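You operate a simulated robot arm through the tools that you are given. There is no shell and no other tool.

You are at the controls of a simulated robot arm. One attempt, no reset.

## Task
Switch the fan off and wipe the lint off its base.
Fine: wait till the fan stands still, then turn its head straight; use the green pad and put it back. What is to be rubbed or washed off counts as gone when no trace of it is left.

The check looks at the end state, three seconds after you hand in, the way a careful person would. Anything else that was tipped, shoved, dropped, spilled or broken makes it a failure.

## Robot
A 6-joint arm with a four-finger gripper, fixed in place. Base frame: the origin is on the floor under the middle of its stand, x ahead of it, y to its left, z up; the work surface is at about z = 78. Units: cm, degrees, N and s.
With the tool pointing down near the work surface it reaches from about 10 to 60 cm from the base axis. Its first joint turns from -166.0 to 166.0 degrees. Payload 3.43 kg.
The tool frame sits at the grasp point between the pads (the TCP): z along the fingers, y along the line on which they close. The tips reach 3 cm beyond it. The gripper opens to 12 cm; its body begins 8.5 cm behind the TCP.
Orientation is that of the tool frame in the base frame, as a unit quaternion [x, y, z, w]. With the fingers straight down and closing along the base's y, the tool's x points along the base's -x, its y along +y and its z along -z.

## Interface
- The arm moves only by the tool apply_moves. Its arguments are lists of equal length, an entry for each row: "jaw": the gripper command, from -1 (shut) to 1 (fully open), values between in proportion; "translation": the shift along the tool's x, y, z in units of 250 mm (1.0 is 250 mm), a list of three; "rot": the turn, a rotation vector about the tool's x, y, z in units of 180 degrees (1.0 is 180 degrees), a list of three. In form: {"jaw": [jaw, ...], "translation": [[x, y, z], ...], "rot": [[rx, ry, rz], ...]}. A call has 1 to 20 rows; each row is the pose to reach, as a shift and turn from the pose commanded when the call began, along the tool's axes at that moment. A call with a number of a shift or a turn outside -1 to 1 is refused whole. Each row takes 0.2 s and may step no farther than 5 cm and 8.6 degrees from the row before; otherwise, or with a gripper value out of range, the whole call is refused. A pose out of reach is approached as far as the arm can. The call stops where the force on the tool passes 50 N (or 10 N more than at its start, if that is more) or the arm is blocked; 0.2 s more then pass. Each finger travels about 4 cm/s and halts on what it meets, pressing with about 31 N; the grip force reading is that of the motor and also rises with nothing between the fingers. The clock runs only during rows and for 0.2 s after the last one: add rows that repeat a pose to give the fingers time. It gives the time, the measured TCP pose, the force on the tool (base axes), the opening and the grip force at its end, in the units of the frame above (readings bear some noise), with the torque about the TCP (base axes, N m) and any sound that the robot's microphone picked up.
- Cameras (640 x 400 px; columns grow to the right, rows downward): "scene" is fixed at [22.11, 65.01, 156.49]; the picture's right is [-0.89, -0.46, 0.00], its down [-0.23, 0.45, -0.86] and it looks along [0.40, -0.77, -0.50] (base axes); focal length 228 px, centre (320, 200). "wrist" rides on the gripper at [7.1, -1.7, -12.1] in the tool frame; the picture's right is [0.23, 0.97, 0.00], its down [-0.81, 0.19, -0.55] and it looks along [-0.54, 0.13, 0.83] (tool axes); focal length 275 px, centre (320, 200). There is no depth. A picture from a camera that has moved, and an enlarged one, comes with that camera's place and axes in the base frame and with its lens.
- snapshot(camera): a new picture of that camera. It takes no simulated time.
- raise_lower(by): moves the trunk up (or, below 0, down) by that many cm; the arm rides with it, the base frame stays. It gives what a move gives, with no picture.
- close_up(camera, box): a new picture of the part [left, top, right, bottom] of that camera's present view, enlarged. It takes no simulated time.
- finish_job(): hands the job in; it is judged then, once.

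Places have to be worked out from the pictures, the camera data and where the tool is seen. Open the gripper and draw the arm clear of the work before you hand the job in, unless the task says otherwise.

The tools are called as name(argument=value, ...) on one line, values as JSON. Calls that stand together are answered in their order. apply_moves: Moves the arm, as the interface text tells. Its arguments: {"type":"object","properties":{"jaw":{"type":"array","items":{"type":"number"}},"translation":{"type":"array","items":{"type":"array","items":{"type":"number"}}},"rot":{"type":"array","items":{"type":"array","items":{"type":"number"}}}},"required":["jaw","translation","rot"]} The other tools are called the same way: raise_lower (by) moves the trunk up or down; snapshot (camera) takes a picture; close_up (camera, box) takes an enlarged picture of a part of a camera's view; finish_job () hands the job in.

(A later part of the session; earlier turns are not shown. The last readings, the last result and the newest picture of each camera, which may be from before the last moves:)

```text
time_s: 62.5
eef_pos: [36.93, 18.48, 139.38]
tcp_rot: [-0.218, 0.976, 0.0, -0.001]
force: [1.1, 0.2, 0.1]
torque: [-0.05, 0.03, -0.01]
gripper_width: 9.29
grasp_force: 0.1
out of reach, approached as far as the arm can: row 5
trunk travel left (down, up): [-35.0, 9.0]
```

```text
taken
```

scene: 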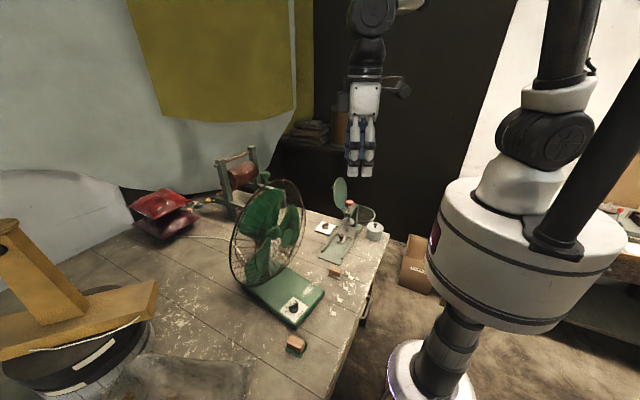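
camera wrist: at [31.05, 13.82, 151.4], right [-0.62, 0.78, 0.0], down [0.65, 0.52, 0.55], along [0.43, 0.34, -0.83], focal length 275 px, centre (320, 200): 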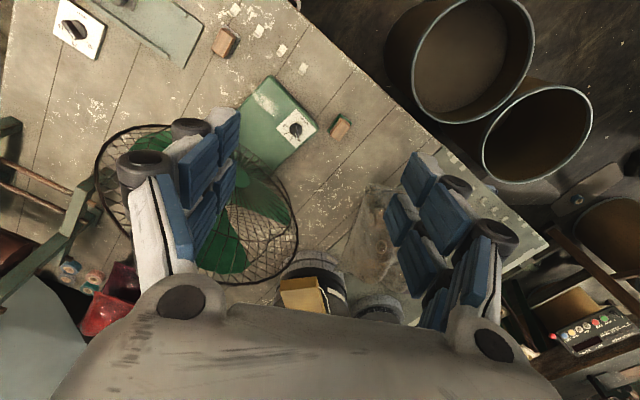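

The fingers hide part of the fan. I'll shift to y≈11 with the tool's yaw squared up so the fan lies between the open fingers, for a clean top view.

apply_moves(jaw=[1, 1, 1, 1, 1], translation=[[0.032, -0.068, -0.026], [0.064, -0.136, -0.052], [0.096, -0.204, -0.078], [0.128, -0.272, -0.104], [0.128, -0.272, -0.104]], rot=[[0, 0, 0.035], [0, 0, 0.07], [0, 0, 0.105], [0, 0, 0.14], [0, 0, 0.14]])

snapshot(camera="wrist")

close_up(camera="wrist", box=[200, 50, 440, 260])

close_up(camera="scene", box=[220, 170, 340, 335])

```text
time_s: 63.7
eef_pos: [36.64, 10.87, 142.0]
tcp_rot: [0.001, 1.0, 0.0, -0.001]
force: [0.0, -0.1, -0.2]
torque: [-0.01, 0.01, -0.02]
gripper_width: 11.98
grasp_force: 0.1
trunk travel left (down, up): [-35.0, 9.0]
```

```text
taken
camera wrist: at [29.46, 9.19, 153.97], right [-0.23, 0.97, 0.0], down [0.81, 0.19, 0.55], along [0.54, 0.13, -0.83], focal length 275 px, centre (320, 200)
```

wrist: 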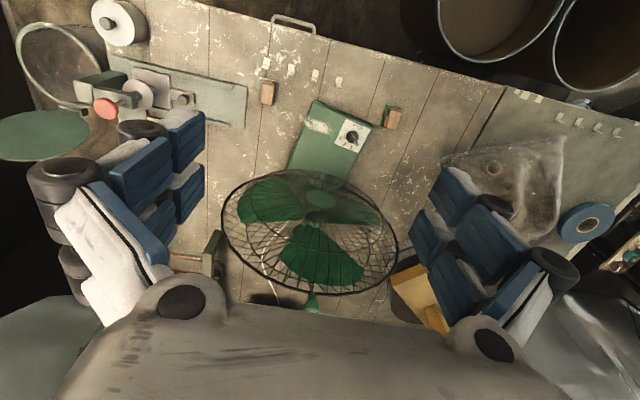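

```text
1.90 times, centred on (320, 155) of wrist
camera zoom: at [29.46, 9.19, 153.97], right [-0.23, 0.97, 0.0], down [0.81, 0.19, 0.55], along [0.54, 0.13, -0.83], focal length 524 px, centre (320, 286)
```

zoom: 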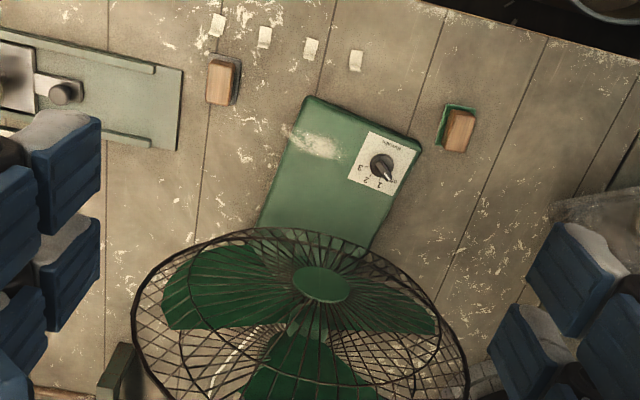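

```text
2.42 times, centred on (280, 252) of scene
camera zoom: at [22.11, 65.01, 156.49], right [-0.89, -0.46, 0.0], down [-0.23, 0.45, -0.86], along [0.4, -0.77, -0.5], focal length 554 px, centre (417, 73)
```

zoom: 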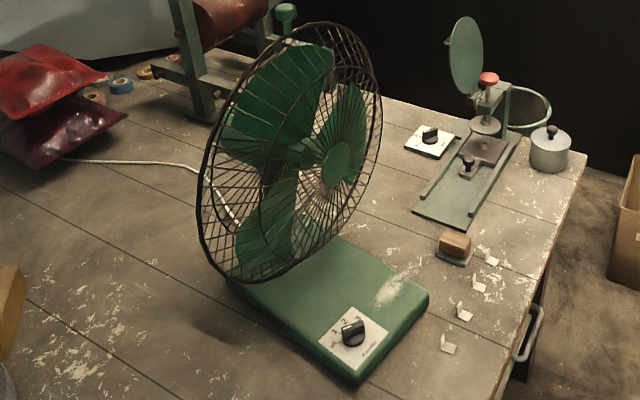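

The view is clear now. I want to verify whether the base itself shifted during the push, so I'll repeat the same enlarged scene views as before.

close_up(camera="scene", box=[220, 230, 380, 330])

close_up(camera="scene", box=[220, 150, 400, 262])

close_up(camera="wrist", box=[250, 80, 410, 180])

```text
4.00 times, centred on (300, 280) of scene
camera zoom: at [22.11, 65.01, 156.49], right [-0.89, -0.46, 0.0], down [-0.23, 0.45, -0.86], along [0.4, -0.77, -0.5], focal length 914 px, centre (400, -120)
```

zoom: 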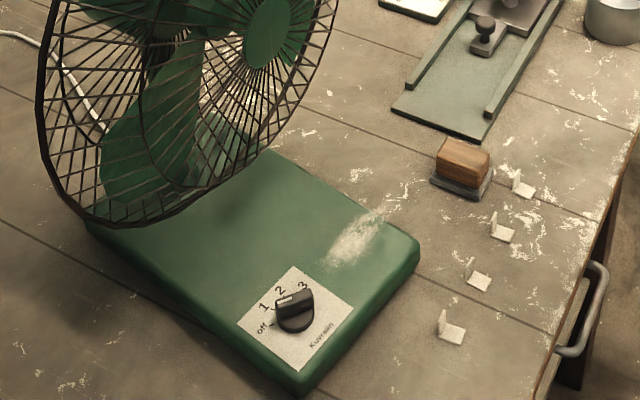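

```text
3.56 times, centred on (310, 206) of scene
camera zoom: at [22.11, 65.01, 156.49], right [-0.89, -0.46, 0.0], down [-0.23, 0.45, -0.86], along [0.4, -0.77, -0.5], focal length 812 px, centre (356, 179)
```

zoom: 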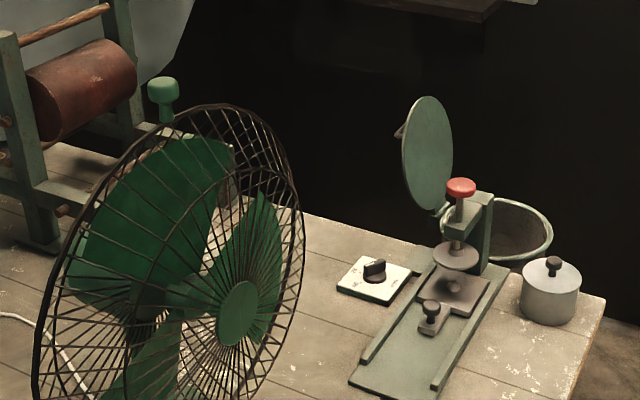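

```text
4.00 times, centred on (330, 130) of wrist
camera zoom: at [29.46, 9.19, 153.97], right [-0.23, 0.97, 0.0], down [0.81, 0.19, 0.55], along [0.54, 0.13, -0.83], focal length 1101 px, centre (280, 480)
```

zoom: 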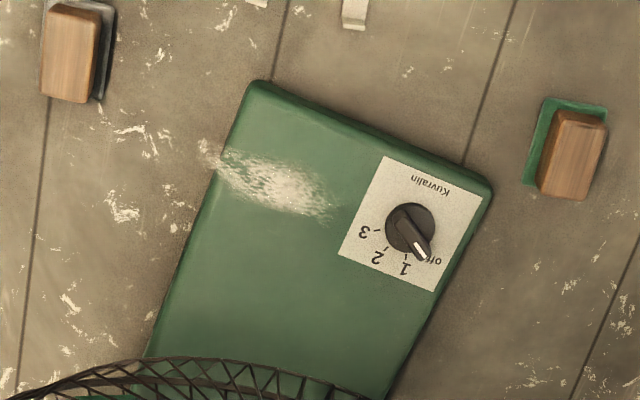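

The base did rotate about −5.5° (front shifted ≈2.5 cm toward +y) in the last push: my fingertips were on the sloped side of the cage with a poor lever. The head is still ≈9° off relative to the base. Plan: push again on the flat front face near its outer part (better lever), then nudge the base back. First I yaw into the arm plane and descend.

apply_moves(jaw=[0.5, 0, -0.5, -1, -1, -1, -1], translation=[[-0.051, 0.065, 0.16], [-0.102, 0.13, 0.32], [-0.154, 0.194, 0.48], [-0.205, 0.259, 0.64], [-0.256, 0.324, 0.8], [-0.256, 0.324, 0.8], [-0.256, 0.324, 0.8]], rot=[[0, 0, -0.0264], [0, 0, -0.0529], [0, 0, -0.0793], [0, 0, -0.1058], [0, 0, -0.1322], [0, 0, -0.1322], [0, 0, -0.1322]])

apply_moves(jaw=[-1, -1, -1, -1, -1, -1, -1, -1, -1, -1], translation=[[0, 0, 0], [0, 0, 0], [0, 0, 0], [0, 0, 0], [0, 0, 0], [0, 0, 0], [0, 0, 0], [0, 0, 0], [0, 0, 0], [0, 0, 0]], rot=[[0, -0.0432, 0], [0, -0.0864, 0], [0, -0.1297, 0], [0, -0.1729, 0], [0, -0.2161, 0], [0, -0.2593, 0], [0, -0.3025, 0], [0, -0.3457, 0], [0, -0.3889, 0], [0, -0.3889, 0]])

```text
time_s: 65.3
eef_pos: [43.21, 19.12, 121.82]
tcp_rot: [-0.206, 0.979, 0.0, 0.0]
force: [-0.4, 0.2, -0.6]
torque: [-0.02, 0.01, -0.01]
gripper_width: 1.39
grasp_force: 3.0
trunk travel left (down, up): [-35.0, 9.0]
```

```text
time_s: 67.5
eef_pos: [44.29, 19.72, 120.96]
tcp_rot: [-0.169, 0.802, 0.119, 0.561]
force: [-0.6, 0.2, -0.6]
torque: [0.0, 0.0, 0.0]
gripper_width: 0.0
grasp_force: 30.9
out of reach, approached as far as the arm can: row 3, 7, 8, 9, 10
trunk travel left (down, up): [-35.0, 9.0]
```

Tilted to 70° in plane. Now moving to (55, 27.5, 107) with the fingers pointing straight along +x at the face's outer part.

apply_moves(jaw=[-1, -1, -1, -1, -1, -1, -1], translation=[[0.0575, 0.0187, 0.1127], [0.115, 0.0373, 0.2253], [0.1725, 0.056, 0.338], [0.23, 0.0747, 0.4507], [0.2875, 0.0933, 0.5633], [0.345, 0.112, 0.676], [0.345, 0.112, 0.676]], rot=[[0.0208, 0, 0.0076], [0.0416, 0, 0.0152], [0.0624, 0, 0.0228], [0.0832, 0, 0.0304], [0.104, 0, 0.038], [0.1248, 0, 0.0456], [0.1248, 0, 0.0456]])

snapshot(camera="wrist")

close_up(camera="scene", box=[200, 150, 400, 275])

```text
time_s: 69.1
eef_pos: [55.2, 27.43, 106.92]
tcp_rot: [0.002, 0.82, -0.001, 0.573]
force: [-0.4, -0.5, -0.6]
torque: [0.03, 0.0, -0.03]
gripper_width: 0.0
grasp_force: 31.4
trunk travel left (down, up): [-35.0, 9.0]
```

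```text
taken
camera wrist: at [41.35, 25.77, 104.35], right [-0.08, 0.97, -0.22], down [-0.24, 0.19, 0.95], along [0.97, 0.12, 0.22], focal length 275 px, centre (320, 200)
```

wrist: 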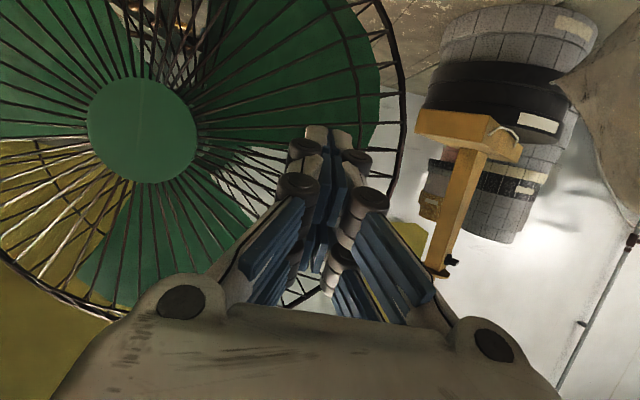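

```text
3.20 times, centred on (300, 212) of scene
camera zoom: at [22.11, 65.01, 156.49], right [-0.89, -0.46, 0.0], down [-0.23, 0.45, -0.86], along [0.4, -0.77, -0.5], focal length 731 px, centre (384, 160)
```

zoom: 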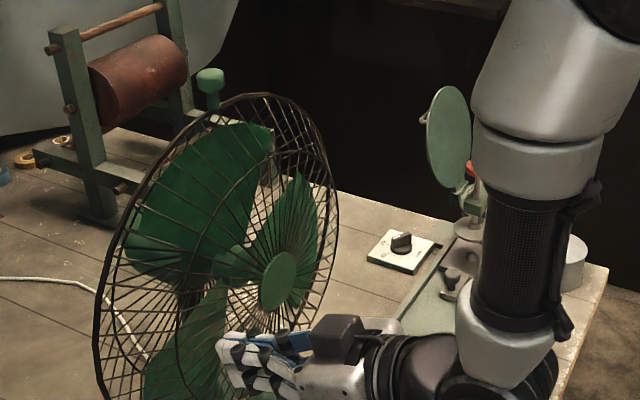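

Fingertips are aimed at the flat front face (≈11 cm from the hub axis). Pushing in +x: 3 cm to contact, then a small first push.

apply_moves(jaw=[-1, -1, -1, -1, -1, -1], translation=[[-0.0137, 0, 0.0376], [-0.0275, 0, 0.0752], [-0.0385, 0, 0.1053], [-0.044, 0, 0.1203], [-0.0495, 0, 0.1354], [-0.055, 0, 0.1504]], rot=[[0, 0, 0], [0, 0, 0], [0, 0, 0], [0, 0, 0], [0, 0, 0], [0, 0, 0]])

close_up(camera="scene", box=[220, 230, 380, 330])

close_up(camera="scene", box=[200, 150, 400, 275])

```text
time_s: 70.5
eef_pos: [59.06, 27.52, 106.97]
tcp_rot: [0.001, 0.819, -0.001, 0.574]
force: [-8.1, 6.3, 1.5]
torque: [-0.1, -0.13, 0.17]
gripper_width: 0.0
grasp_force: 30.5
trunk travel left (down, up): [-35.0, 9.0]
```

```text
4.00 times, centred on (300, 280) of scene
camera zoom: at [22.11, 65.01, 156.49], right [-0.89, -0.46, 0.0], down [-0.23, 0.45, -0.86], along [0.4, -0.77, -0.5], focal length 914 px, centre (400, -120)
```

zoom: 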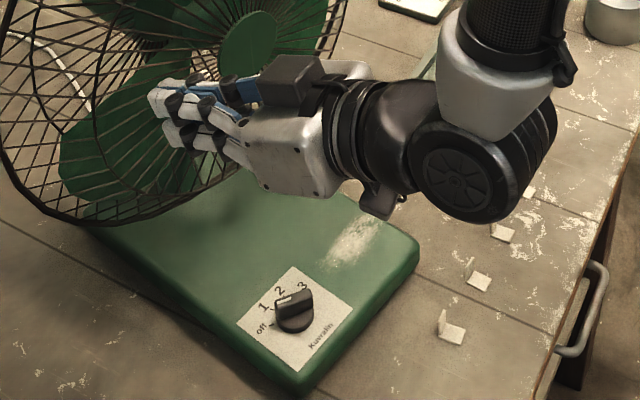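

```text
3.20 times, centred on (300, 212) of scene
camera zoom: at [22.11, 65.01, 156.49], right [-0.89, -0.46, 0.0], down [-0.23, 0.45, -0.86], along [0.4, -0.77, -0.5], focal length 731 px, centre (384, 160)
```

zoom: 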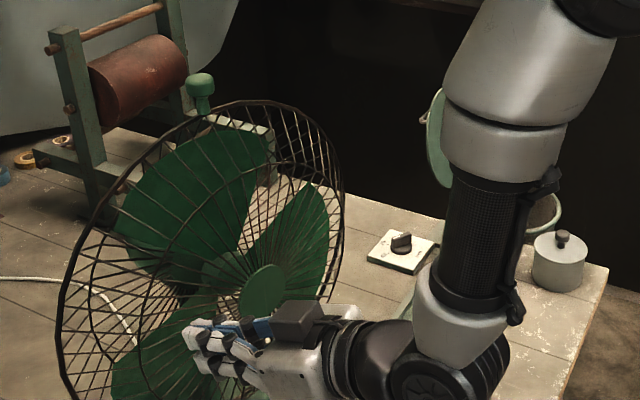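

The head turned ≈8° and the base didn't move. About 2° remains; one more small push of 0.3 cm, then back off.

apply_moves(jaw=[-1, -1, -1, -1, -1, -1], translation=[[-0.0027, 0, 0.0075], [-0.0041, 0, 0.0113], [-0.0041, 0, 0.0113], [0.0137, 0, -0.0376], [0.041, 0, -0.1128], [0.0687, 0, -0.188]], rot=[[0, 0, 0], [0, 0, 0], [0, 0, 0], [0, 0, 0], [0, 0, 0], [0, 0, 0]])

close_up(camera="scene", box=[220, 230, 380, 330])

close_up(camera="scene", box=[200, 150, 400, 275])

snapshot(camera="wrist")

```text
time_s: 71.9
eef_pos: [54.02, 27.58, 106.96]
tcp_rot: [0.002, 0.82, -0.001, 0.573]
force: [0.3, 0.6, -0.1]
torque: [0.02, 0.01, -0.02]
gripper_width: 0.0
grasp_force: 30.4
trunk travel left (down, up): [-35.0, 9.0]
```

```text
4.00 times, centred on (300, 280) of scene
camera zoom: at [22.11, 65.01, 156.49], right [-0.89, -0.46, 0.0], down [-0.23, 0.45, -0.86], along [0.4, -0.77, -0.5], focal length 914 px, centre (400, -120)
```

zoom: 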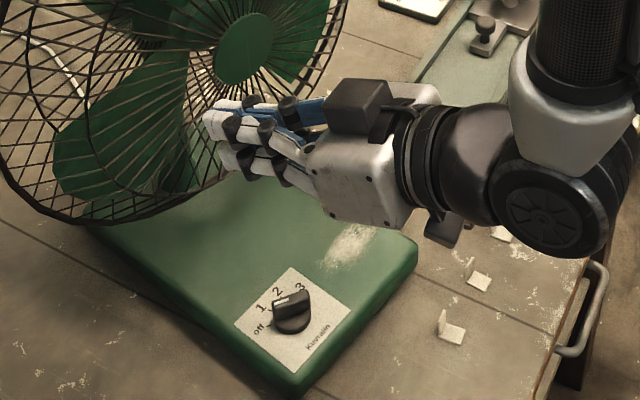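

```text
3.20 times, centred on (300, 212) of scene
camera zoom: at [22.11, 65.01, 156.49], right [-0.89, -0.46, 0.0], down [-0.23, 0.45, -0.86], along [0.4, -0.77, -0.5], focal length 731 px, centre (384, 160)
```

zoom: 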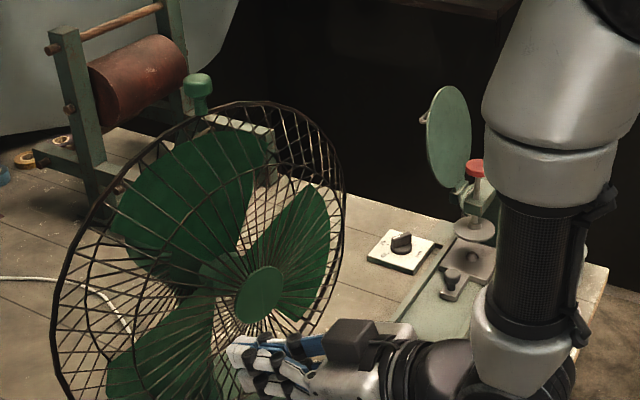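

```text
taken
camera wrist: at [40.06, 25.83, 104.42], right [-0.08, 0.97, -0.22], down [-0.24, 0.19, 0.95], along [0.97, 0.12, 0.22], focal length 275 px, centre (320, 200)
```

wrist: 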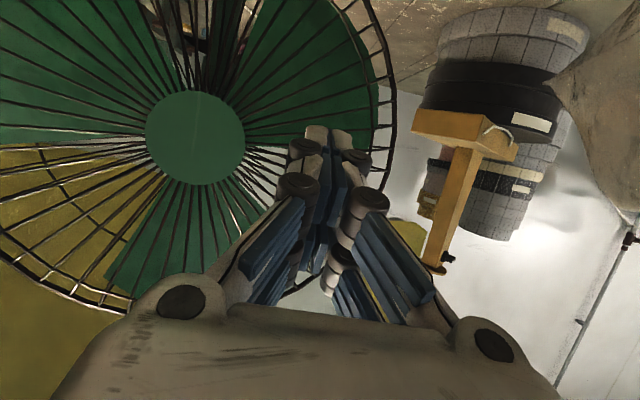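

Hub is now at (60.4, 19.3): head axis ≈170–173° against the base's ≈171°, i.e. straight to within a couple of degrees. Next I'll nudge the base's front back toward −y; first bring the closed fingers down on its +y side.

apply_moves(jaw=[-1, -1, -1, -1, -1, -1, -1], translation=[[0.061, 0.036, 0.0081], [0.122, 0.072, 0.0162], [0.183, 0.108, 0.0243], [0.244, 0.144, 0.0324], [0.305, 0.18, 0.0405], [0.366, 0.216, 0.0486], [0.366, 0.216, 0.0486]], rot=[[0, 0.0417, 0], [0, 0.0833, 0], [0, 0.125, 0], [0, 0.1667, 0], [0, 0.2083, 0], [0, 0.25, 0], [0, 0.25, 0]])

snapshot(camera="wrist")

close_up(camera="scene", box=[220, 230, 380, 330])

```text
time_s: 73.5
eef_pos: [51.9, 32.95, 98.0]
tcp_rot: [0.001, 0.977, 0.001, 0.215]
force: [-0.6, -0.5, 0.4]
torque: [0.03, -0.03, 0.03]
gripper_width: 0.02
grasp_force: 30.9
trunk travel left (down, up): [-35.0, 9.0]
```

```text
taken
camera wrist: at [40.29, 31.23, 105.96], right [-0.21, 0.97, -0.09], down [0.5, 0.19, 0.84], along [0.84, 0.13, -0.53], focal length 275 px, centre (320, 200)
```

wrist: 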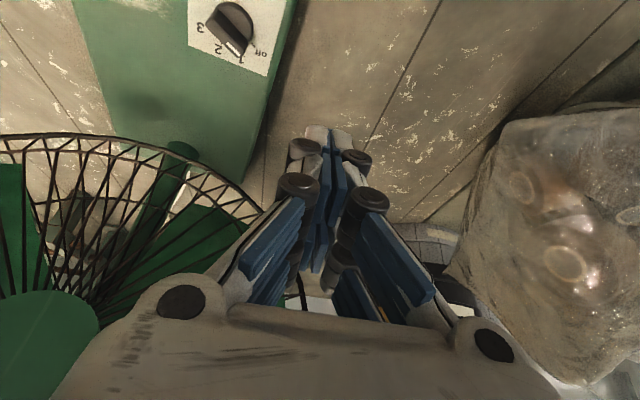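

```text
4.00 times, centred on (300, 280) of scene
camera zoom: at [22.11, 65.01, 156.49], right [-0.89, -0.46, 0.0], down [-0.23, 0.45, -0.86], along [0.4, -0.77, -0.5], focal length 914 px, centre (400, -120)
```

zoom: 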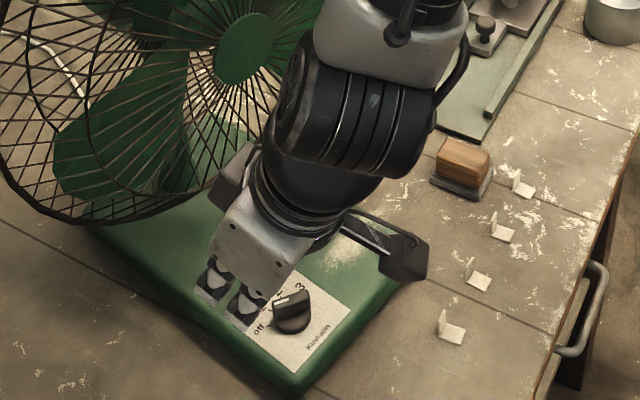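

Base's +y edge is at y≈28.4 near x=56. Lowering the closed fingers to just beside it (tips ~1.3 cm above the table).

apply_moves(jaw=[-1, -1, -1, -1, -1, -1], translation=[[0.035, 0.002, 0.131], [0.07, 0.004, 0.262], [0.105, 0.007, 0.393], [0.14, 0.009, 0.524], [0.1576, 0.01, 0.589], [0.1576, 0.01, 0.589]], rot=[[0, 0, 0], [0, 0, 0], [0, 0, 0], [0, 0, 0], [0, 0, 0], [0, 0, 0]])

snapshot(camera="wrist")

close_up(camera="scene", box=[220, 250, 380, 350])

```text
time_s: 74.9
eef_pos: [54.74, 33.02, 82.89]
tcp_rot: [0.002, 0.977, 0.0, 0.215]
force: [-0.5, 0.2, 0.4]
torque: [-0.01, -0.02, -0.01]
gripper_width: 0.0
grasp_force: 31.2
trunk travel left (down, up): [-35.0, 9.0]
```

```text
taken
camera wrist: at [43.0, 31.33, 90.86], right [-0.21, 0.97, -0.1], down [0.5, 0.19, 0.84], along [0.84, 0.13, -0.53], focal length 275 px, centre (320, 200)
```

wrist: 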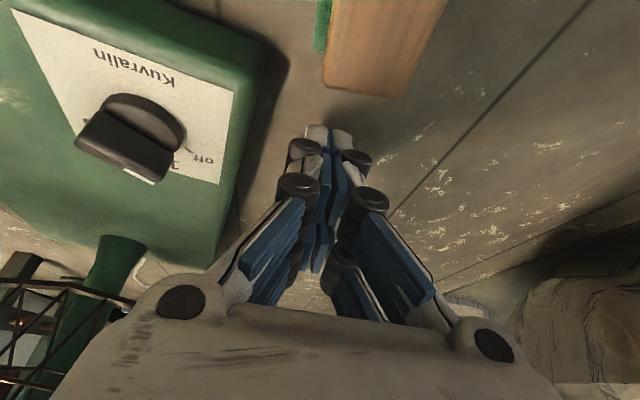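

```text
4.00 times, centred on (300, 300) of scene
camera zoom: at [22.11, 65.01, 156.49], right [-0.89, -0.46, 0.0], down [-0.23, 0.45, -0.86], along [0.4, -0.77, -0.5], focal length 914 px, centre (400, -200)
```

zoom: 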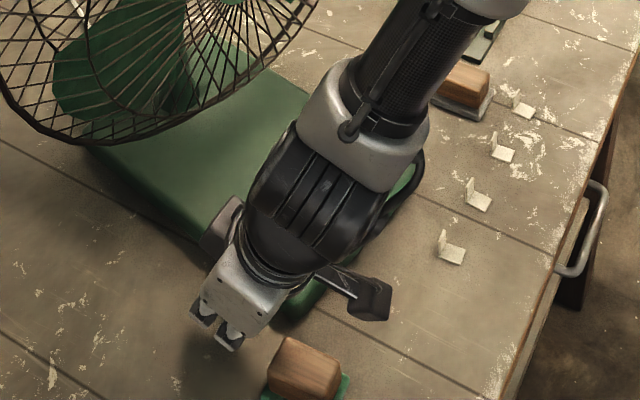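

Fingers are beside the base, clear of the pad. Pushing in −y: about 2.3 cm of free travel, then a first centimetre of push.

apply_moves(jaw=[-1, -1, -1, -1, -1, -1, -1], translation=[[0, -0.035, 0], [0, -0.07, 0], [0, -0.09, 0], [0, -0.1, 0], [0, -0.112, 0], [0, -0.124, 0], [0, -0.136, 0]], rot=[[0, 0, 0], [0, 0, 0], [0, 0, 0], [0, 0, 0], [0, 0, 0], [0, 0, 0], [0, 0, 0]])

close_up(camera="scene", box=[220, 230, 380, 330])

snapshot(camera="wrist")

```text
time_s: 76.5
eef_pos: [54.84, 29.82, 83.12]
tcp_rot: [0.0, 0.976, 0.001, 0.218]
force: [-3.4, 15.9, 9.4]
torque: [0.08, 0.14, -0.22]
gripper_width: 0.0
grasp_force: 31.2
trunk travel left (down, up): [-35.0, 9.0]
```

```text
4.00 times, centred on (300, 280) of scene
camera zoom: at [22.11, 65.01, 156.49], right [-0.89, -0.46, 0.0], down [-0.23, 0.45, -0.86], along [0.4, -0.77, -0.5], focal length 914 px, centre (400, -120)
```

zoom: 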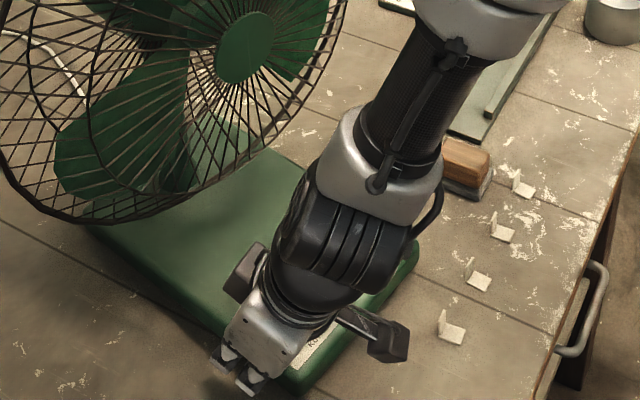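

```text
taken
camera wrist: at [43.11, 28.21, 91.02], right [-0.21, 0.97, -0.09], down [0.5, 0.19, 0.85], along [0.84, 0.13, -0.53], focal length 275 px, centre (320, 200)
```

wrist: 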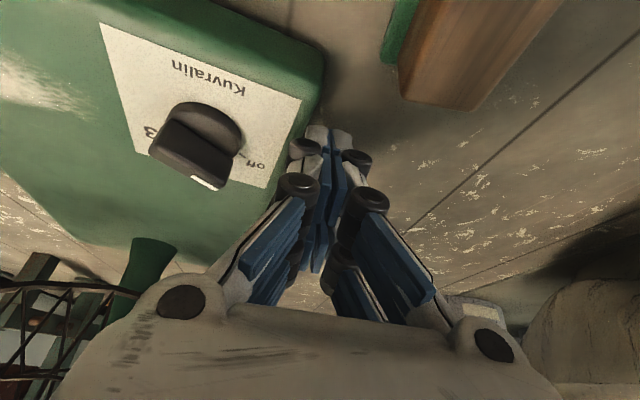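

Contact made (16 N sideways, 9 N upward, so a knuckle may be riding the rounded top edge). I'll ease off, lower 0.4 cm, and continue pushing about 2 cm.

apply_moves(jaw=[-1, -1, -1, -1, -1, -1, -1, -1, -1], translation=[[0, 0.02, 0], [0.0067, 0.02, 0.0146], [0.0067, 0, 0.0146], [0.0067, -0.012, 0.0146], [0.0067, -0.024, 0.0146], [0.0067, -0.036, 0.0146], [0.0067, -0.048, 0.0146], [0.0067, -0.058, 0.0146], [0.0067, -0.058, 0.0146]], rot=[[0, 0, 0], [0, 0, 0], [0, 0, 0], [0, 0, 0], [0, 0, 0], [0, 0, 0], [0, 0, 0], [0, 0, 0], [0, 0, 0]])

close_up(camera="scene", box=[220, 230, 380, 330])

snapshot(camera="wrist")

```text
time_s: 78.5
eef_pos: [54.59, 28.3, 82.59]
tcp_rot: [0.001, 0.977, 0.0, 0.215]
force: [-1.6, 15.3, 9.8]
torque: [-0.02, 0.11, -0.25]
gripper_width: 0.02
grasp_force: 30.9
trunk travel left (down, up): [-35.0, 9.0]
```

```text
4.00 times, centred on (300, 280) of scene
camera zoom: at [22.11, 65.01, 156.49], right [-0.89, -0.46, 0.0], down [-0.23, 0.45, -0.86], along [0.4, -0.77, -0.5], focal length 914 px, centre (400, -120)
```

zoom: 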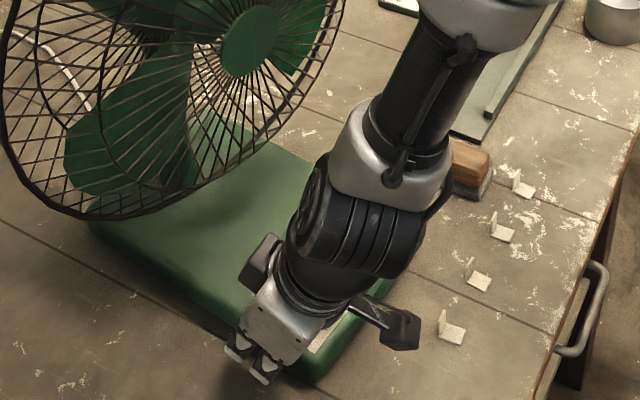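

```text
taken
camera wrist: at [42.92, 26.64, 90.47], right [-0.21, 0.97, -0.1], down [0.5, 0.19, 0.84], along [0.84, 0.12, -0.53], focal length 275 px, centre (320, 200)
```

wrist: 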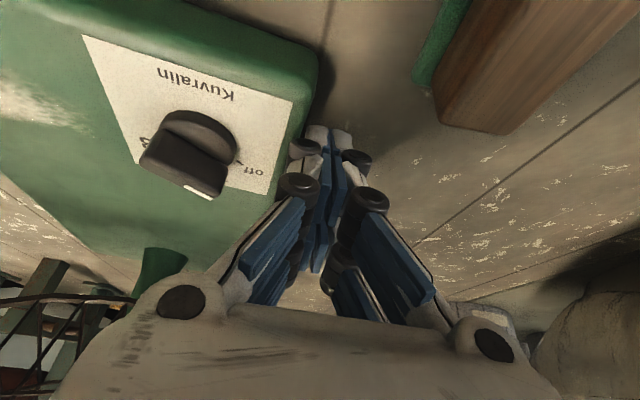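

The base is coming back around (moved about 1.3 cm). Pushing another 0.8 cm, then retreating to check.

apply_moves(jaw=[-1, -1, -1, -1, -1, -1, -1], translation=[[0, -0.012, 0], [0, -0.024, 0], [0, -0.034, 0], [0, -0.034, 0], [0, 0, 0], [0, 0.04, 0], [0, 0.08, 0]], rot=[[0, 0, 0], [0, 0, 0], [0, 0, 0], [0, 0, 0], [0, 0, 0], [0, 0, 0], [0, 0, 0]])

apply_moves(jaw=[-1, -1, -1, -1, -1], translation=[[0, 0.02, -0.15], [0, 0.04, -0.3], [0, 0.06, -0.45], [0, 0.08, -0.6], [0, 0.08, -0.6]], rot=[[0, 0, 0], [0, 0, 0], [0, 0, 0], [0, 0, 0], [0, 0, 0]])

close_up(camera="scene", box=[220, 230, 380, 330])

snapshot(camera="wrist")

```text
time_s: 80.1
eef_pos: [54.6, 30.36, 82.74]
tcp_rot: [0.001, 0.976, -0.001, 0.216]
force: [0.1, 0.0, 0.0]
torque: [0.0, 0.0, 0.01]
gripper_width: 0.0
grasp_force: 31.4
trunk travel left (down, up): [-35.0, 9.0]
```

```text
time_s: 81.3
eef_pos: [48.34, 32.45, 96.24]
tcp_rot: [0.002, 0.976, 0.0, 0.216]
force: [0.3, -0.5, 0.5]
torque: [0.03, -0.03, 0.0]
gripper_width: 0.03
grasp_force: 30.5
trunk travel left (down, up): [-35.0, 9.0]
```

```text
4.00 times, centred on (300, 280) of scene
camera zoom: at [22.11, 65.01, 156.49], right [-0.89, -0.46, 0.0], down [-0.23, 0.45, -0.86], along [0.4, -0.77, -0.5], focal length 914 px, centre (400, -120)
```

zoom: 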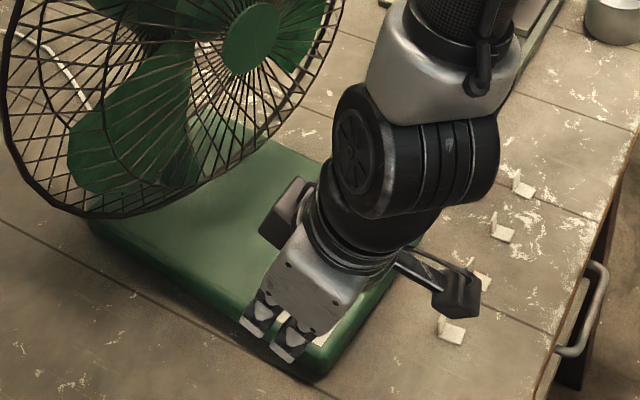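

```text
taken
camera wrist: at [36.75, 30.8, 104.12], right [-0.21, 0.97, -0.1], down [0.5, 0.19, 0.84], along [0.84, 0.13, -0.53], focal length 275 px, centre (320, 200)
```

wrist: 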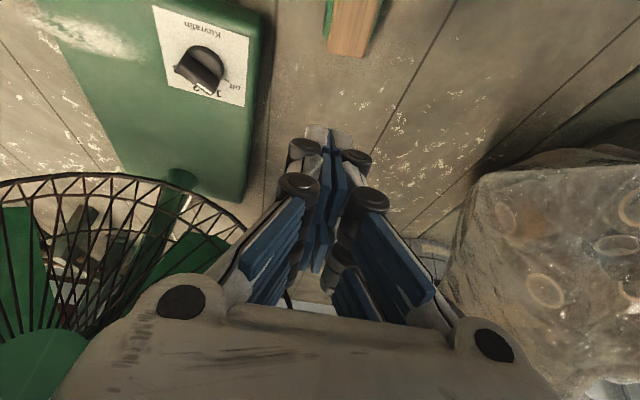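

Base front edge is back to y≈26.6 (axis ≈174–175°, close to the original). Now to the green pad: opening the gripper and moving to a hover for a close look.

apply_moves(jaw=[-0.5, 0, 0.2, 0.2, 0.2, 0.2, 0.2], translation=[[0.0977, 0.01, 0.0267], [0.1953, 0.02, 0.0533], [0.293, 0.03, 0.08], [0.293, 0.03, 0.08], [0.293, 0.03, 0.08], [0.293, 0.03, 0.08], [0.293, 0.03, 0.08]], rot=[[0, 0, 0], [0, 0, 0], [0, 0, 0], [0, 0, 0], [0, 0, 0], [0, 0, 0], [0, 0, 0]])

snapshot(camera="wrist")

close_up(camera="scene", box=[220, 230, 380, 330])

close_up(camera="scene", box=[260, 310, 340, 370])

```text
time_s: 82.9
eef_pos: [42.53, 33.19, 91.36]
tcp_rot: [0.002, 0.976, 0.0, 0.216]
force: [0.0, 0.4, 0.5]
torque: [0.02, -0.01, -0.03]
gripper_width: 7.21
grasp_force: 0.1
trunk travel left (down, up): [-35.0, 9.0]
```

```text
taken
camera wrist: at [30.88, 31.54, 99.2], right [-0.21, 0.97, -0.1], down [0.5, 0.19, 0.84], along [0.84, 0.13, -0.53], focal length 275 px, centre (320, 200)
```

wrist: 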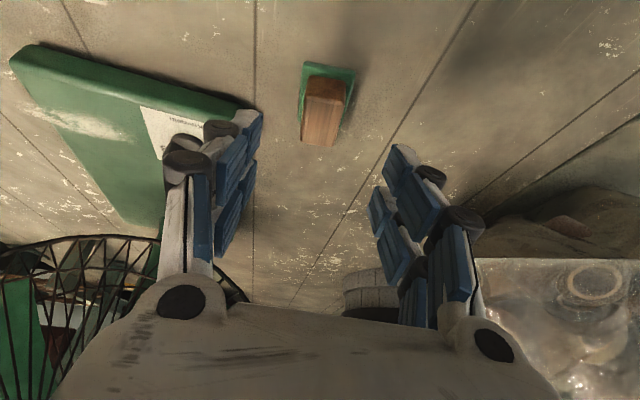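

```text
4.00 times, centred on (300, 280) of scene
camera zoom: at [22.11, 65.01, 156.49], right [-0.89, -0.46, 0.0], down [-0.23, 0.45, -0.86], along [0.4, -0.77, -0.5], focal length 914 px, centre (400, -120)
```

zoom: 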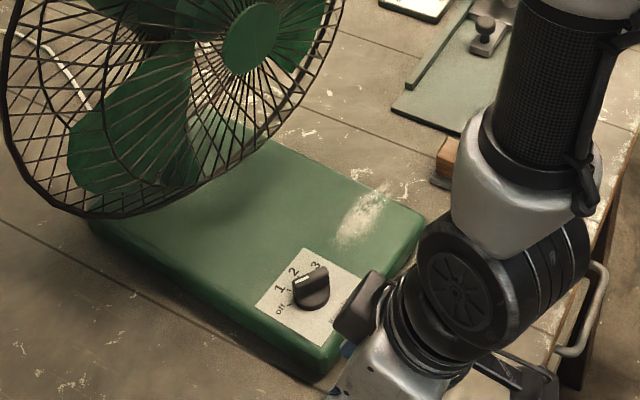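

```text
6.67 times, centred on (300, 340) of scene
camera zoom: at [22.11, 65.01, 156.49], right [-0.89, -0.46, 0.0], down [-0.23, 0.45, -0.86], along [0.4, -0.77, -0.5], focal length 1523 px, centre (453, -733)
```

zoom: 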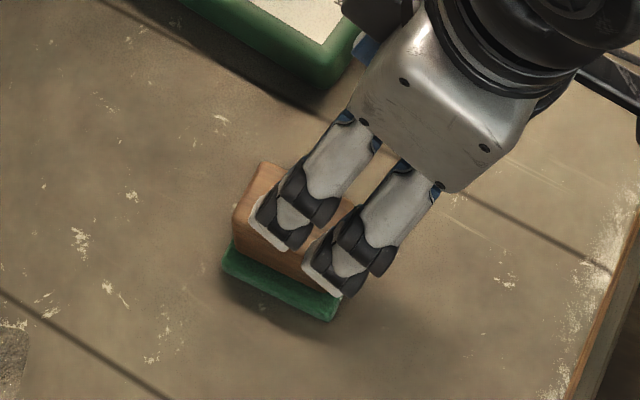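

Base looks within about a centimetre of its original place. Zooming on the pad to measure it.

close_up(camera="wrist", box=[240, 40, 400, 140])

close_up(camera="wrist", box=[0, 30, 280, 205])

```text
4.00 times, centred on (320, 90) of wrist
camera zoom: at [30.88, 31.54, 99.2], right [-0.21, 0.97, -0.1], down [0.5, 0.19, 0.84], along [0.84, 0.13, -0.53], focal length 1101 px, centre (320, 640)
```

zoom: 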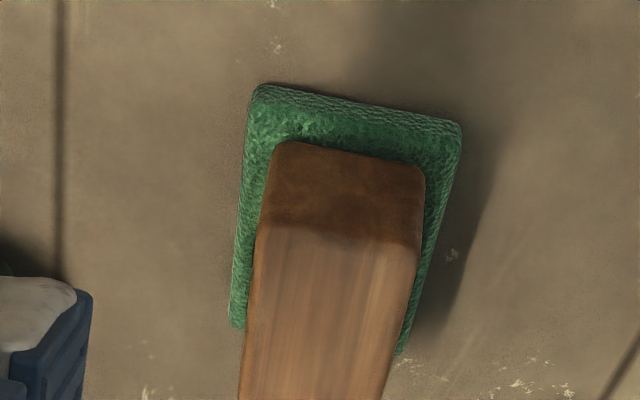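

```text
2.29 times, centred on (140, 118) of wrist
camera zoom: at [30.88, 31.54, 99.2], right [-0.21, 0.97, -0.1], down [0.5, 0.19, 0.84], along [0.84, 0.13, -0.53], focal length 629 px, centre (731, 389)
```

zoom: 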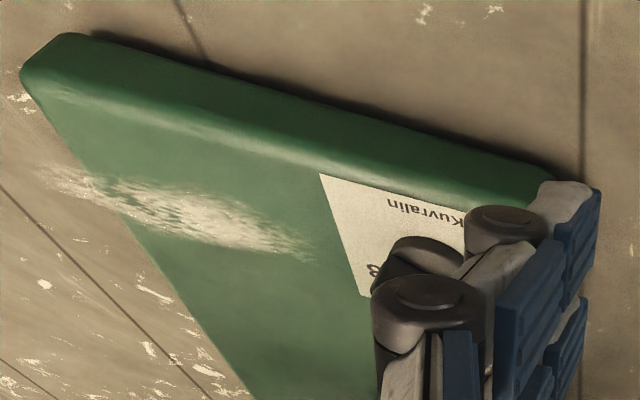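

Pad measures ≈4.1 × 6.3 cm, wood handle 3 cm wide centred at (46.9, 33.2), top z≈82.0, long axis azimuth ≈4.5°. I'll align the yaw, narrow the opening to 5 cm and descend most of the way.

apply_moves(jaw=[-0.167, -0.167, -0.167, -0.167, -0.167], translation=[[0.004, 0, 0.07], [0.008, 0, 0.14], [0.013, 0, 0.2], [0.016, 0, 0.25], [0.016, 0, 0.25]], rot=[[-0.0052, 0, -0.0113], [-0.0105, 0, -0.0227], [-0.0105, 0, -0.0227], [-0.0105, 0, -0.0227], [-0.0105, 0, -0.0227]])

snapshot(camera="wrist")

close_up(camera="scene", box=[260, 310, 340, 370])

```text
time_s: 84.1
eef_pos: [44.86, 33.12, 85.44]
tcp_rot: [-0.037, 0.976, 0.008, 0.215]
force: [0.1, 0.4, 0.0]
torque: [-0.01, 0.02, 0.02]
gripper_width: 4.99
grasp_force: 0.0
trunk travel left (down, up): [-35.0, 9.0]
```

```text
taken
camera wrist: at [33.37, 30.54, 93.32], right [-0.28, 0.95, -0.1], down [0.49, 0.23, 0.84], along [0.83, 0.19, -0.53], focal length 275 px, centre (320, 200)
```

wrist: 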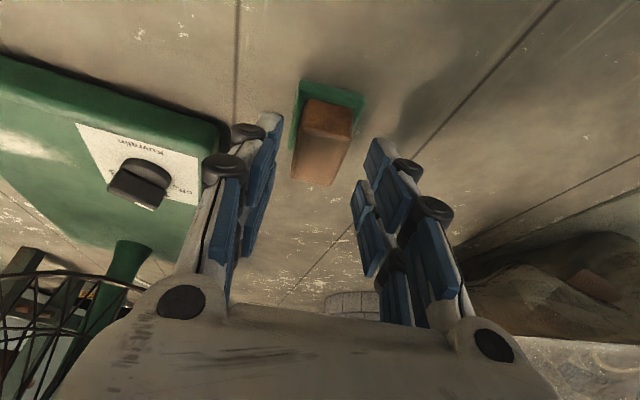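

```text
6.67 times, centred on (300, 340) of scene
camera zoom: at [22.11, 65.01, 156.49], right [-0.89, -0.46, 0.0], down [-0.23, 0.45, -0.86], along [0.4, -0.77, -0.5], focal length 1523 px, centre (453, -733)
```

zoom: 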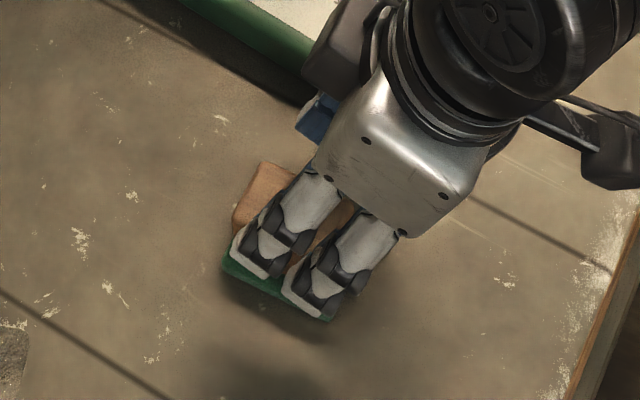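

Centred on the handle. Descending the last 2.5 cm and closing on the wood.

apply_moves(jaw=[-0.167, -0.167, -0.3, -0.5, -0.7, -1, -1, -1], translation=[[0.0025, 0, 0.05], [0.005, 0, 0.1], [0.005, 0, 0.1], [0.005, 0, 0.1], [0.005, 0, 0.1], [0.005, 0, 0.1], [0.005, 0, 0.1], [0.005, 0, 0.1]], rot=[[0, 0, 0], [0, 0, 0], [0, 0, 0], [0, 0, 0], [0, 0, 0], [0, 0, 0], [0, 0, 0], [0, 0, 0]])

snapshot(camera="wrist")

close_up(camera="scene", box=[260, 310, 340, 370])

```text
time_s: 85.9
eef_pos: [45.62, 33.27, 82.96]
tcp_rot: [-0.038, 0.976, 0.008, 0.215]
force: [0.0, 0.3, 0.8]
torque: [-0.02, -0.03, 0.0]
gripper_width: 3.15
grasp_force: 31.0
trunk travel left (down, up): [-35.0, 9.0]
```

```text
taken
camera wrist: at [34.24, 30.64, 90.98], right [-0.28, 0.95, -0.1], down [0.49, 0.23, 0.84], along [0.83, 0.19, -0.53], focal length 275 px, centre (320, 200)
```

wrist: 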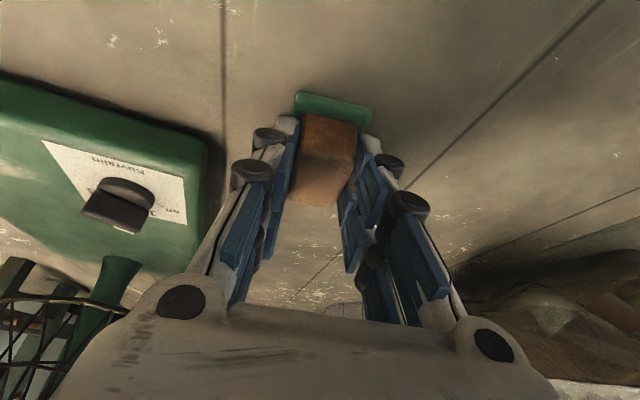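

```text
6.67 times, centred on (300, 340) of scene
camera zoom: at [22.11, 65.01, 156.49], right [-0.89, -0.46, 0.0], down [-0.23, 0.45, -0.86], along [0.4, -0.77, -0.5], focal length 1523 px, centre (453, -733)
```

zoom: 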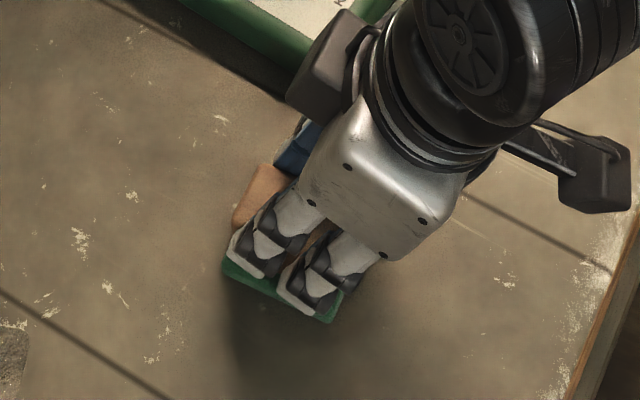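

Handle gripped (3.15 cm, 31 N) at TCP (45.62, 33.27, 82.96) – I'll return it there. Lifting straight up 14 cm and carrying it over to the lint side of the base.

apply_moves(jaw=[-1, -1, -1, -1, -1, -1, -1, -1, -1], translation=[[-0.0588, 0, -0.1271], [-0.1177, 0, -0.2543], [-0.1765, 0, -0.3814], [-0.2353, 0, -0.5085], [-0.2825, -0.1575, -0.4864], [-0.3297, -0.315, -0.4643], [-0.3769, -0.4725, -0.4421], [-0.424, -0.63, -0.42], [-0.424, -0.63, -0.42]], rot=[[0, 0, 0], [0, 0, 0], [0, 0, 0], [0, 0, 0], [0, 0, 0], [0, 0, 0], [0, 0, 0], [0, 0, 0], [0, 0, 0]])

snapshot(camera="wrist")

close_up(camera="scene", box=[220, 230, 380, 330])

```text
time_s: 87.9
eef_pos: [52.08, 17.91, 97.06]
tcp_rot: [-0.038, 0.976, 0.009, 0.215]
force: [-0.6, 0.8, 0.0]
torque: [-0.01, 0.0, -0.02]
gripper_width: 3.14
grasp_force: 31.2
trunk travel left (down, up): [-35.0, 9.0]
```

```text
taken
camera wrist: at [40.68, 15.24, 104.84], right [-0.28, 0.95, -0.1], down [0.49, 0.23, 0.84], along [0.83, 0.19, -0.53], focal length 275 px, centre (320, 200)
```

wrist: 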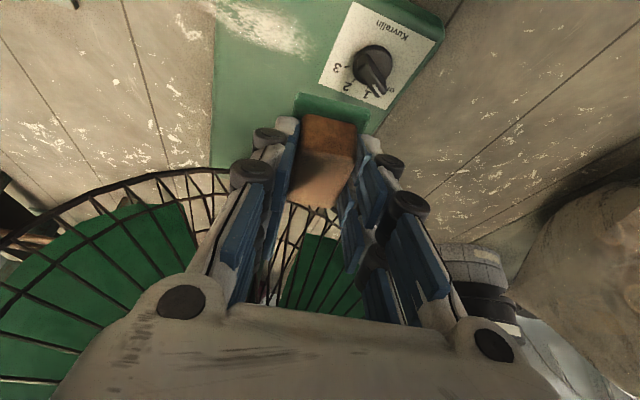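

```text
4.00 times, centred on (300, 280) of scene
camera zoom: at [22.11, 65.01, 156.49], right [-0.89, -0.46, 0.0], down [-0.23, 0.45, -0.86], along [0.4, -0.77, -0.5], focal length 914 px, centre (400, -120)
```

zoom: 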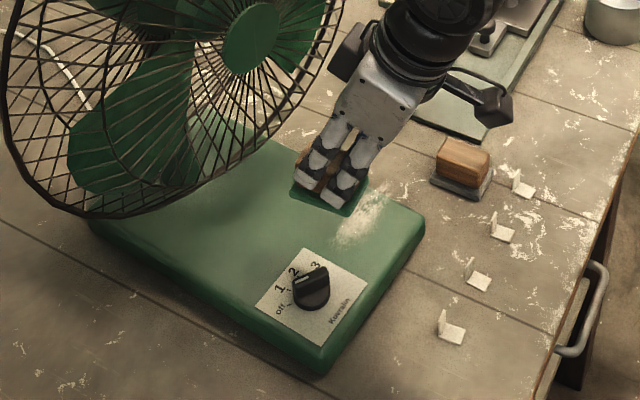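

Pad is above the base just past the lint's +y end (lint spans x≈51–55, y≈8.5–16.3). Lowering to just above the surface.

apply_moves(jaw=[-1, -1, -1, -1, -1], translation=[[0.054, 0, 0.115], [0.107, 0, 0.23], [0.1597, 0, 0.345], [0.1664, 0, 0.3595], [0.1664, 0, 0.3595]], rot=[[0, 0, 0], [0, 0, 0], [0, 0, 0], [0, 0, 0], [0, 0, 0]])

close_up(camera="scene", box=[260, 250, 360, 312])

```text
time_s: 88.7
eef_pos: [53.15, 18.09, 88.81]
tcp_rot: [-0.035, 0.973, 0.012, 0.227]
force: [-9.5, -3.6, 30.2]
torque: [0.41, 0.58, 0.17]
gripper_width: 3.14
grasp_force: 31.2
trunk travel left (down, up): [-35.0, 9.0]
stopped in row 4: the force on the tool passed its limit at 91 N (the readings are from after the stop); the commanded pose is now the measured one
```

```text
6.40 times, centred on (310, 281) of scene
camera zoom: at [22.11, 65.01, 156.49], right [-0.89, -0.46, 0.0], down [-0.23, 0.45, -0.86], along [0.4, -0.77, -0.5], focal length 1462 px, centre (384, -318)
```

zoom: 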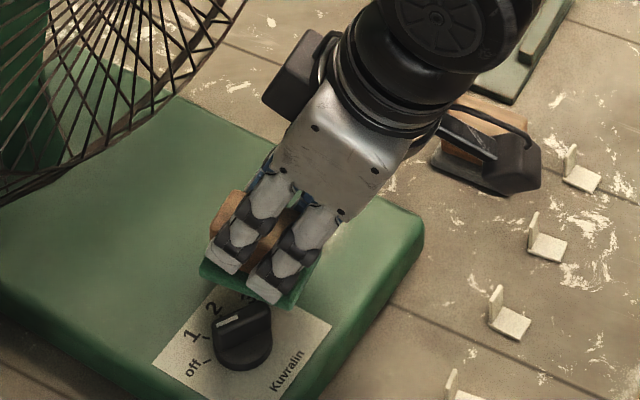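

It stopped early with a force spike at pad-bottom z≈83.9 – the pad's edge most likely touched the knob, which is closer than I allowed. Raising straight up 5 cm to inspect.

apply_moves(jaw=[-1, -1, -1, -1], translation=[[-0.0273, 0, -0.06], [-0.0546, 0, -0.12], [-0.084, 0, -0.1816], [-0.084, 0, -0.1816]], rot=[[0, 0, 0], [0, 0, 0], [0, 0, 0], [0, 0, 0]])

snapshot(camera="wrist")

close_up(camera="wrist", box=[200, 0, 440, 150])

close_up(camera="scene", box=[220, 230, 380, 330])

```text
time_s: 89.7
eef_pos: [52.81, 17.98, 93.52]
tcp_rot: [-0.036, 0.974, 0.011, 0.223]
force: [1.1, -0.5, -1.1]
torque: [-0.01, 0.0, 0.02]
gripper_width: 3.12
grasp_force: 31.3
trunk travel left (down, up): [-35.0, 9.0]
```

```text
taken
camera wrist: at [41.16, 15.45, 101.3], right [-0.28, 0.96, -0.1], down [0.47, 0.22, 0.85], along [0.83, 0.19, -0.52], focal length 275 px, centre (320, 200)
```

wrist: 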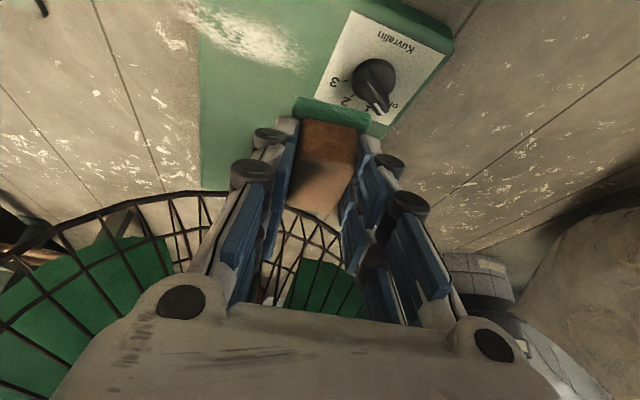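

```text
2.67 times, centred on (320, 75) of wrist
camera zoom: at [41.16, 15.45, 101.3], right [-0.28, 0.96, -0.1], down [0.47, 0.22, 0.85], along [0.83, 0.19, -0.52], focal length 734 px, centre (320, 533)
```

zoom: 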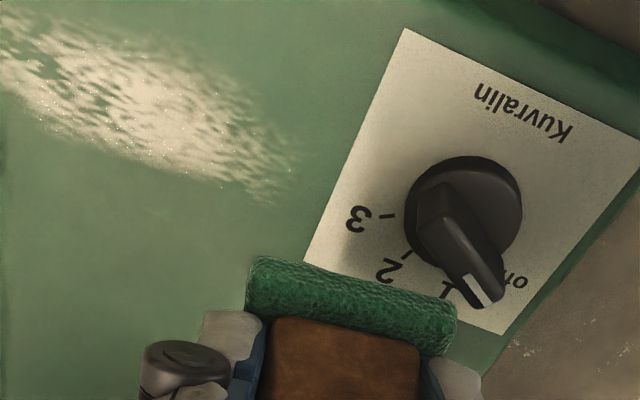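

```text
4.00 times, centred on (300, 280) of scene
camera zoom: at [22.11, 65.01, 156.49], right [-0.89, -0.46, 0.0], down [-0.23, 0.45, -0.86], along [0.4, -0.77, -0.5], focal length 914 px, centre (400, -120)
```

zoom: 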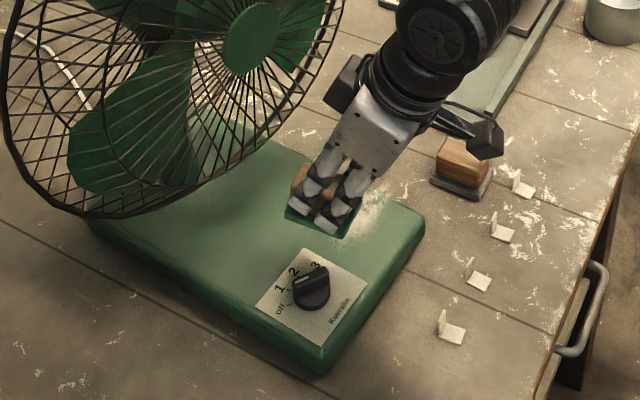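

The fan and knob didn't move. Let me zoom in to check whether the pad is still level in the grip.

close_up(camera="scene", box=[275, 262, 335, 300])

close_up(camera="wrist", box=[260, 80, 400, 240])

```text
10.53 times, centred on (305, 281) of scene
camera zoom: at [22.11, 65.01, 156.49], right [-0.89, -0.46, 0.0], down [-0.23, 0.45, -0.86], along [0.4, -0.77, -0.5], focal length 2404 px, centre (478, -653)
```

zoom: 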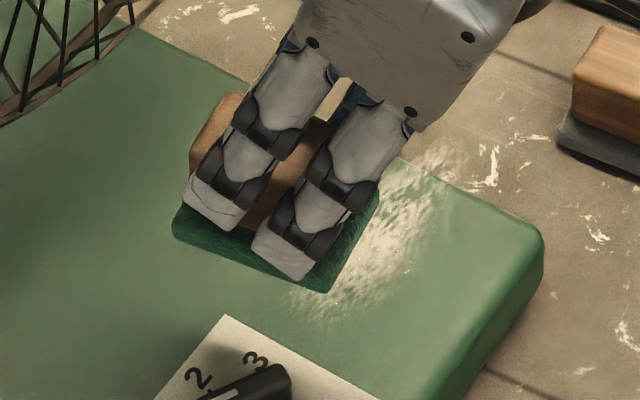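

```text
2.50 times, centred on (330, 160) of wrist
camera zoom: at [41.16, 15.45, 101.3], right [-0.28, 0.96, -0.1], down [0.47, 0.22, 0.85], along [0.83, 0.19, -0.52], focal length 688 px, centre (295, 300)
```

zoom: 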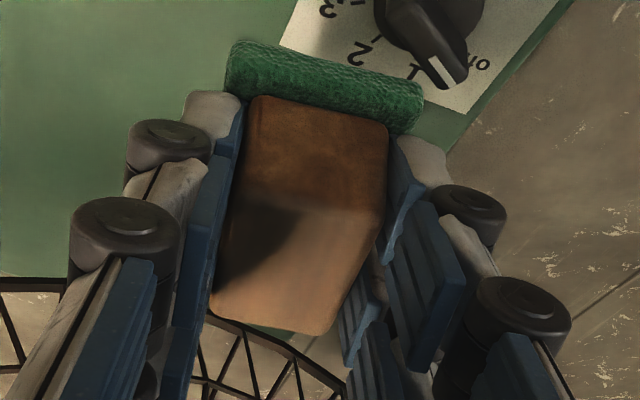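

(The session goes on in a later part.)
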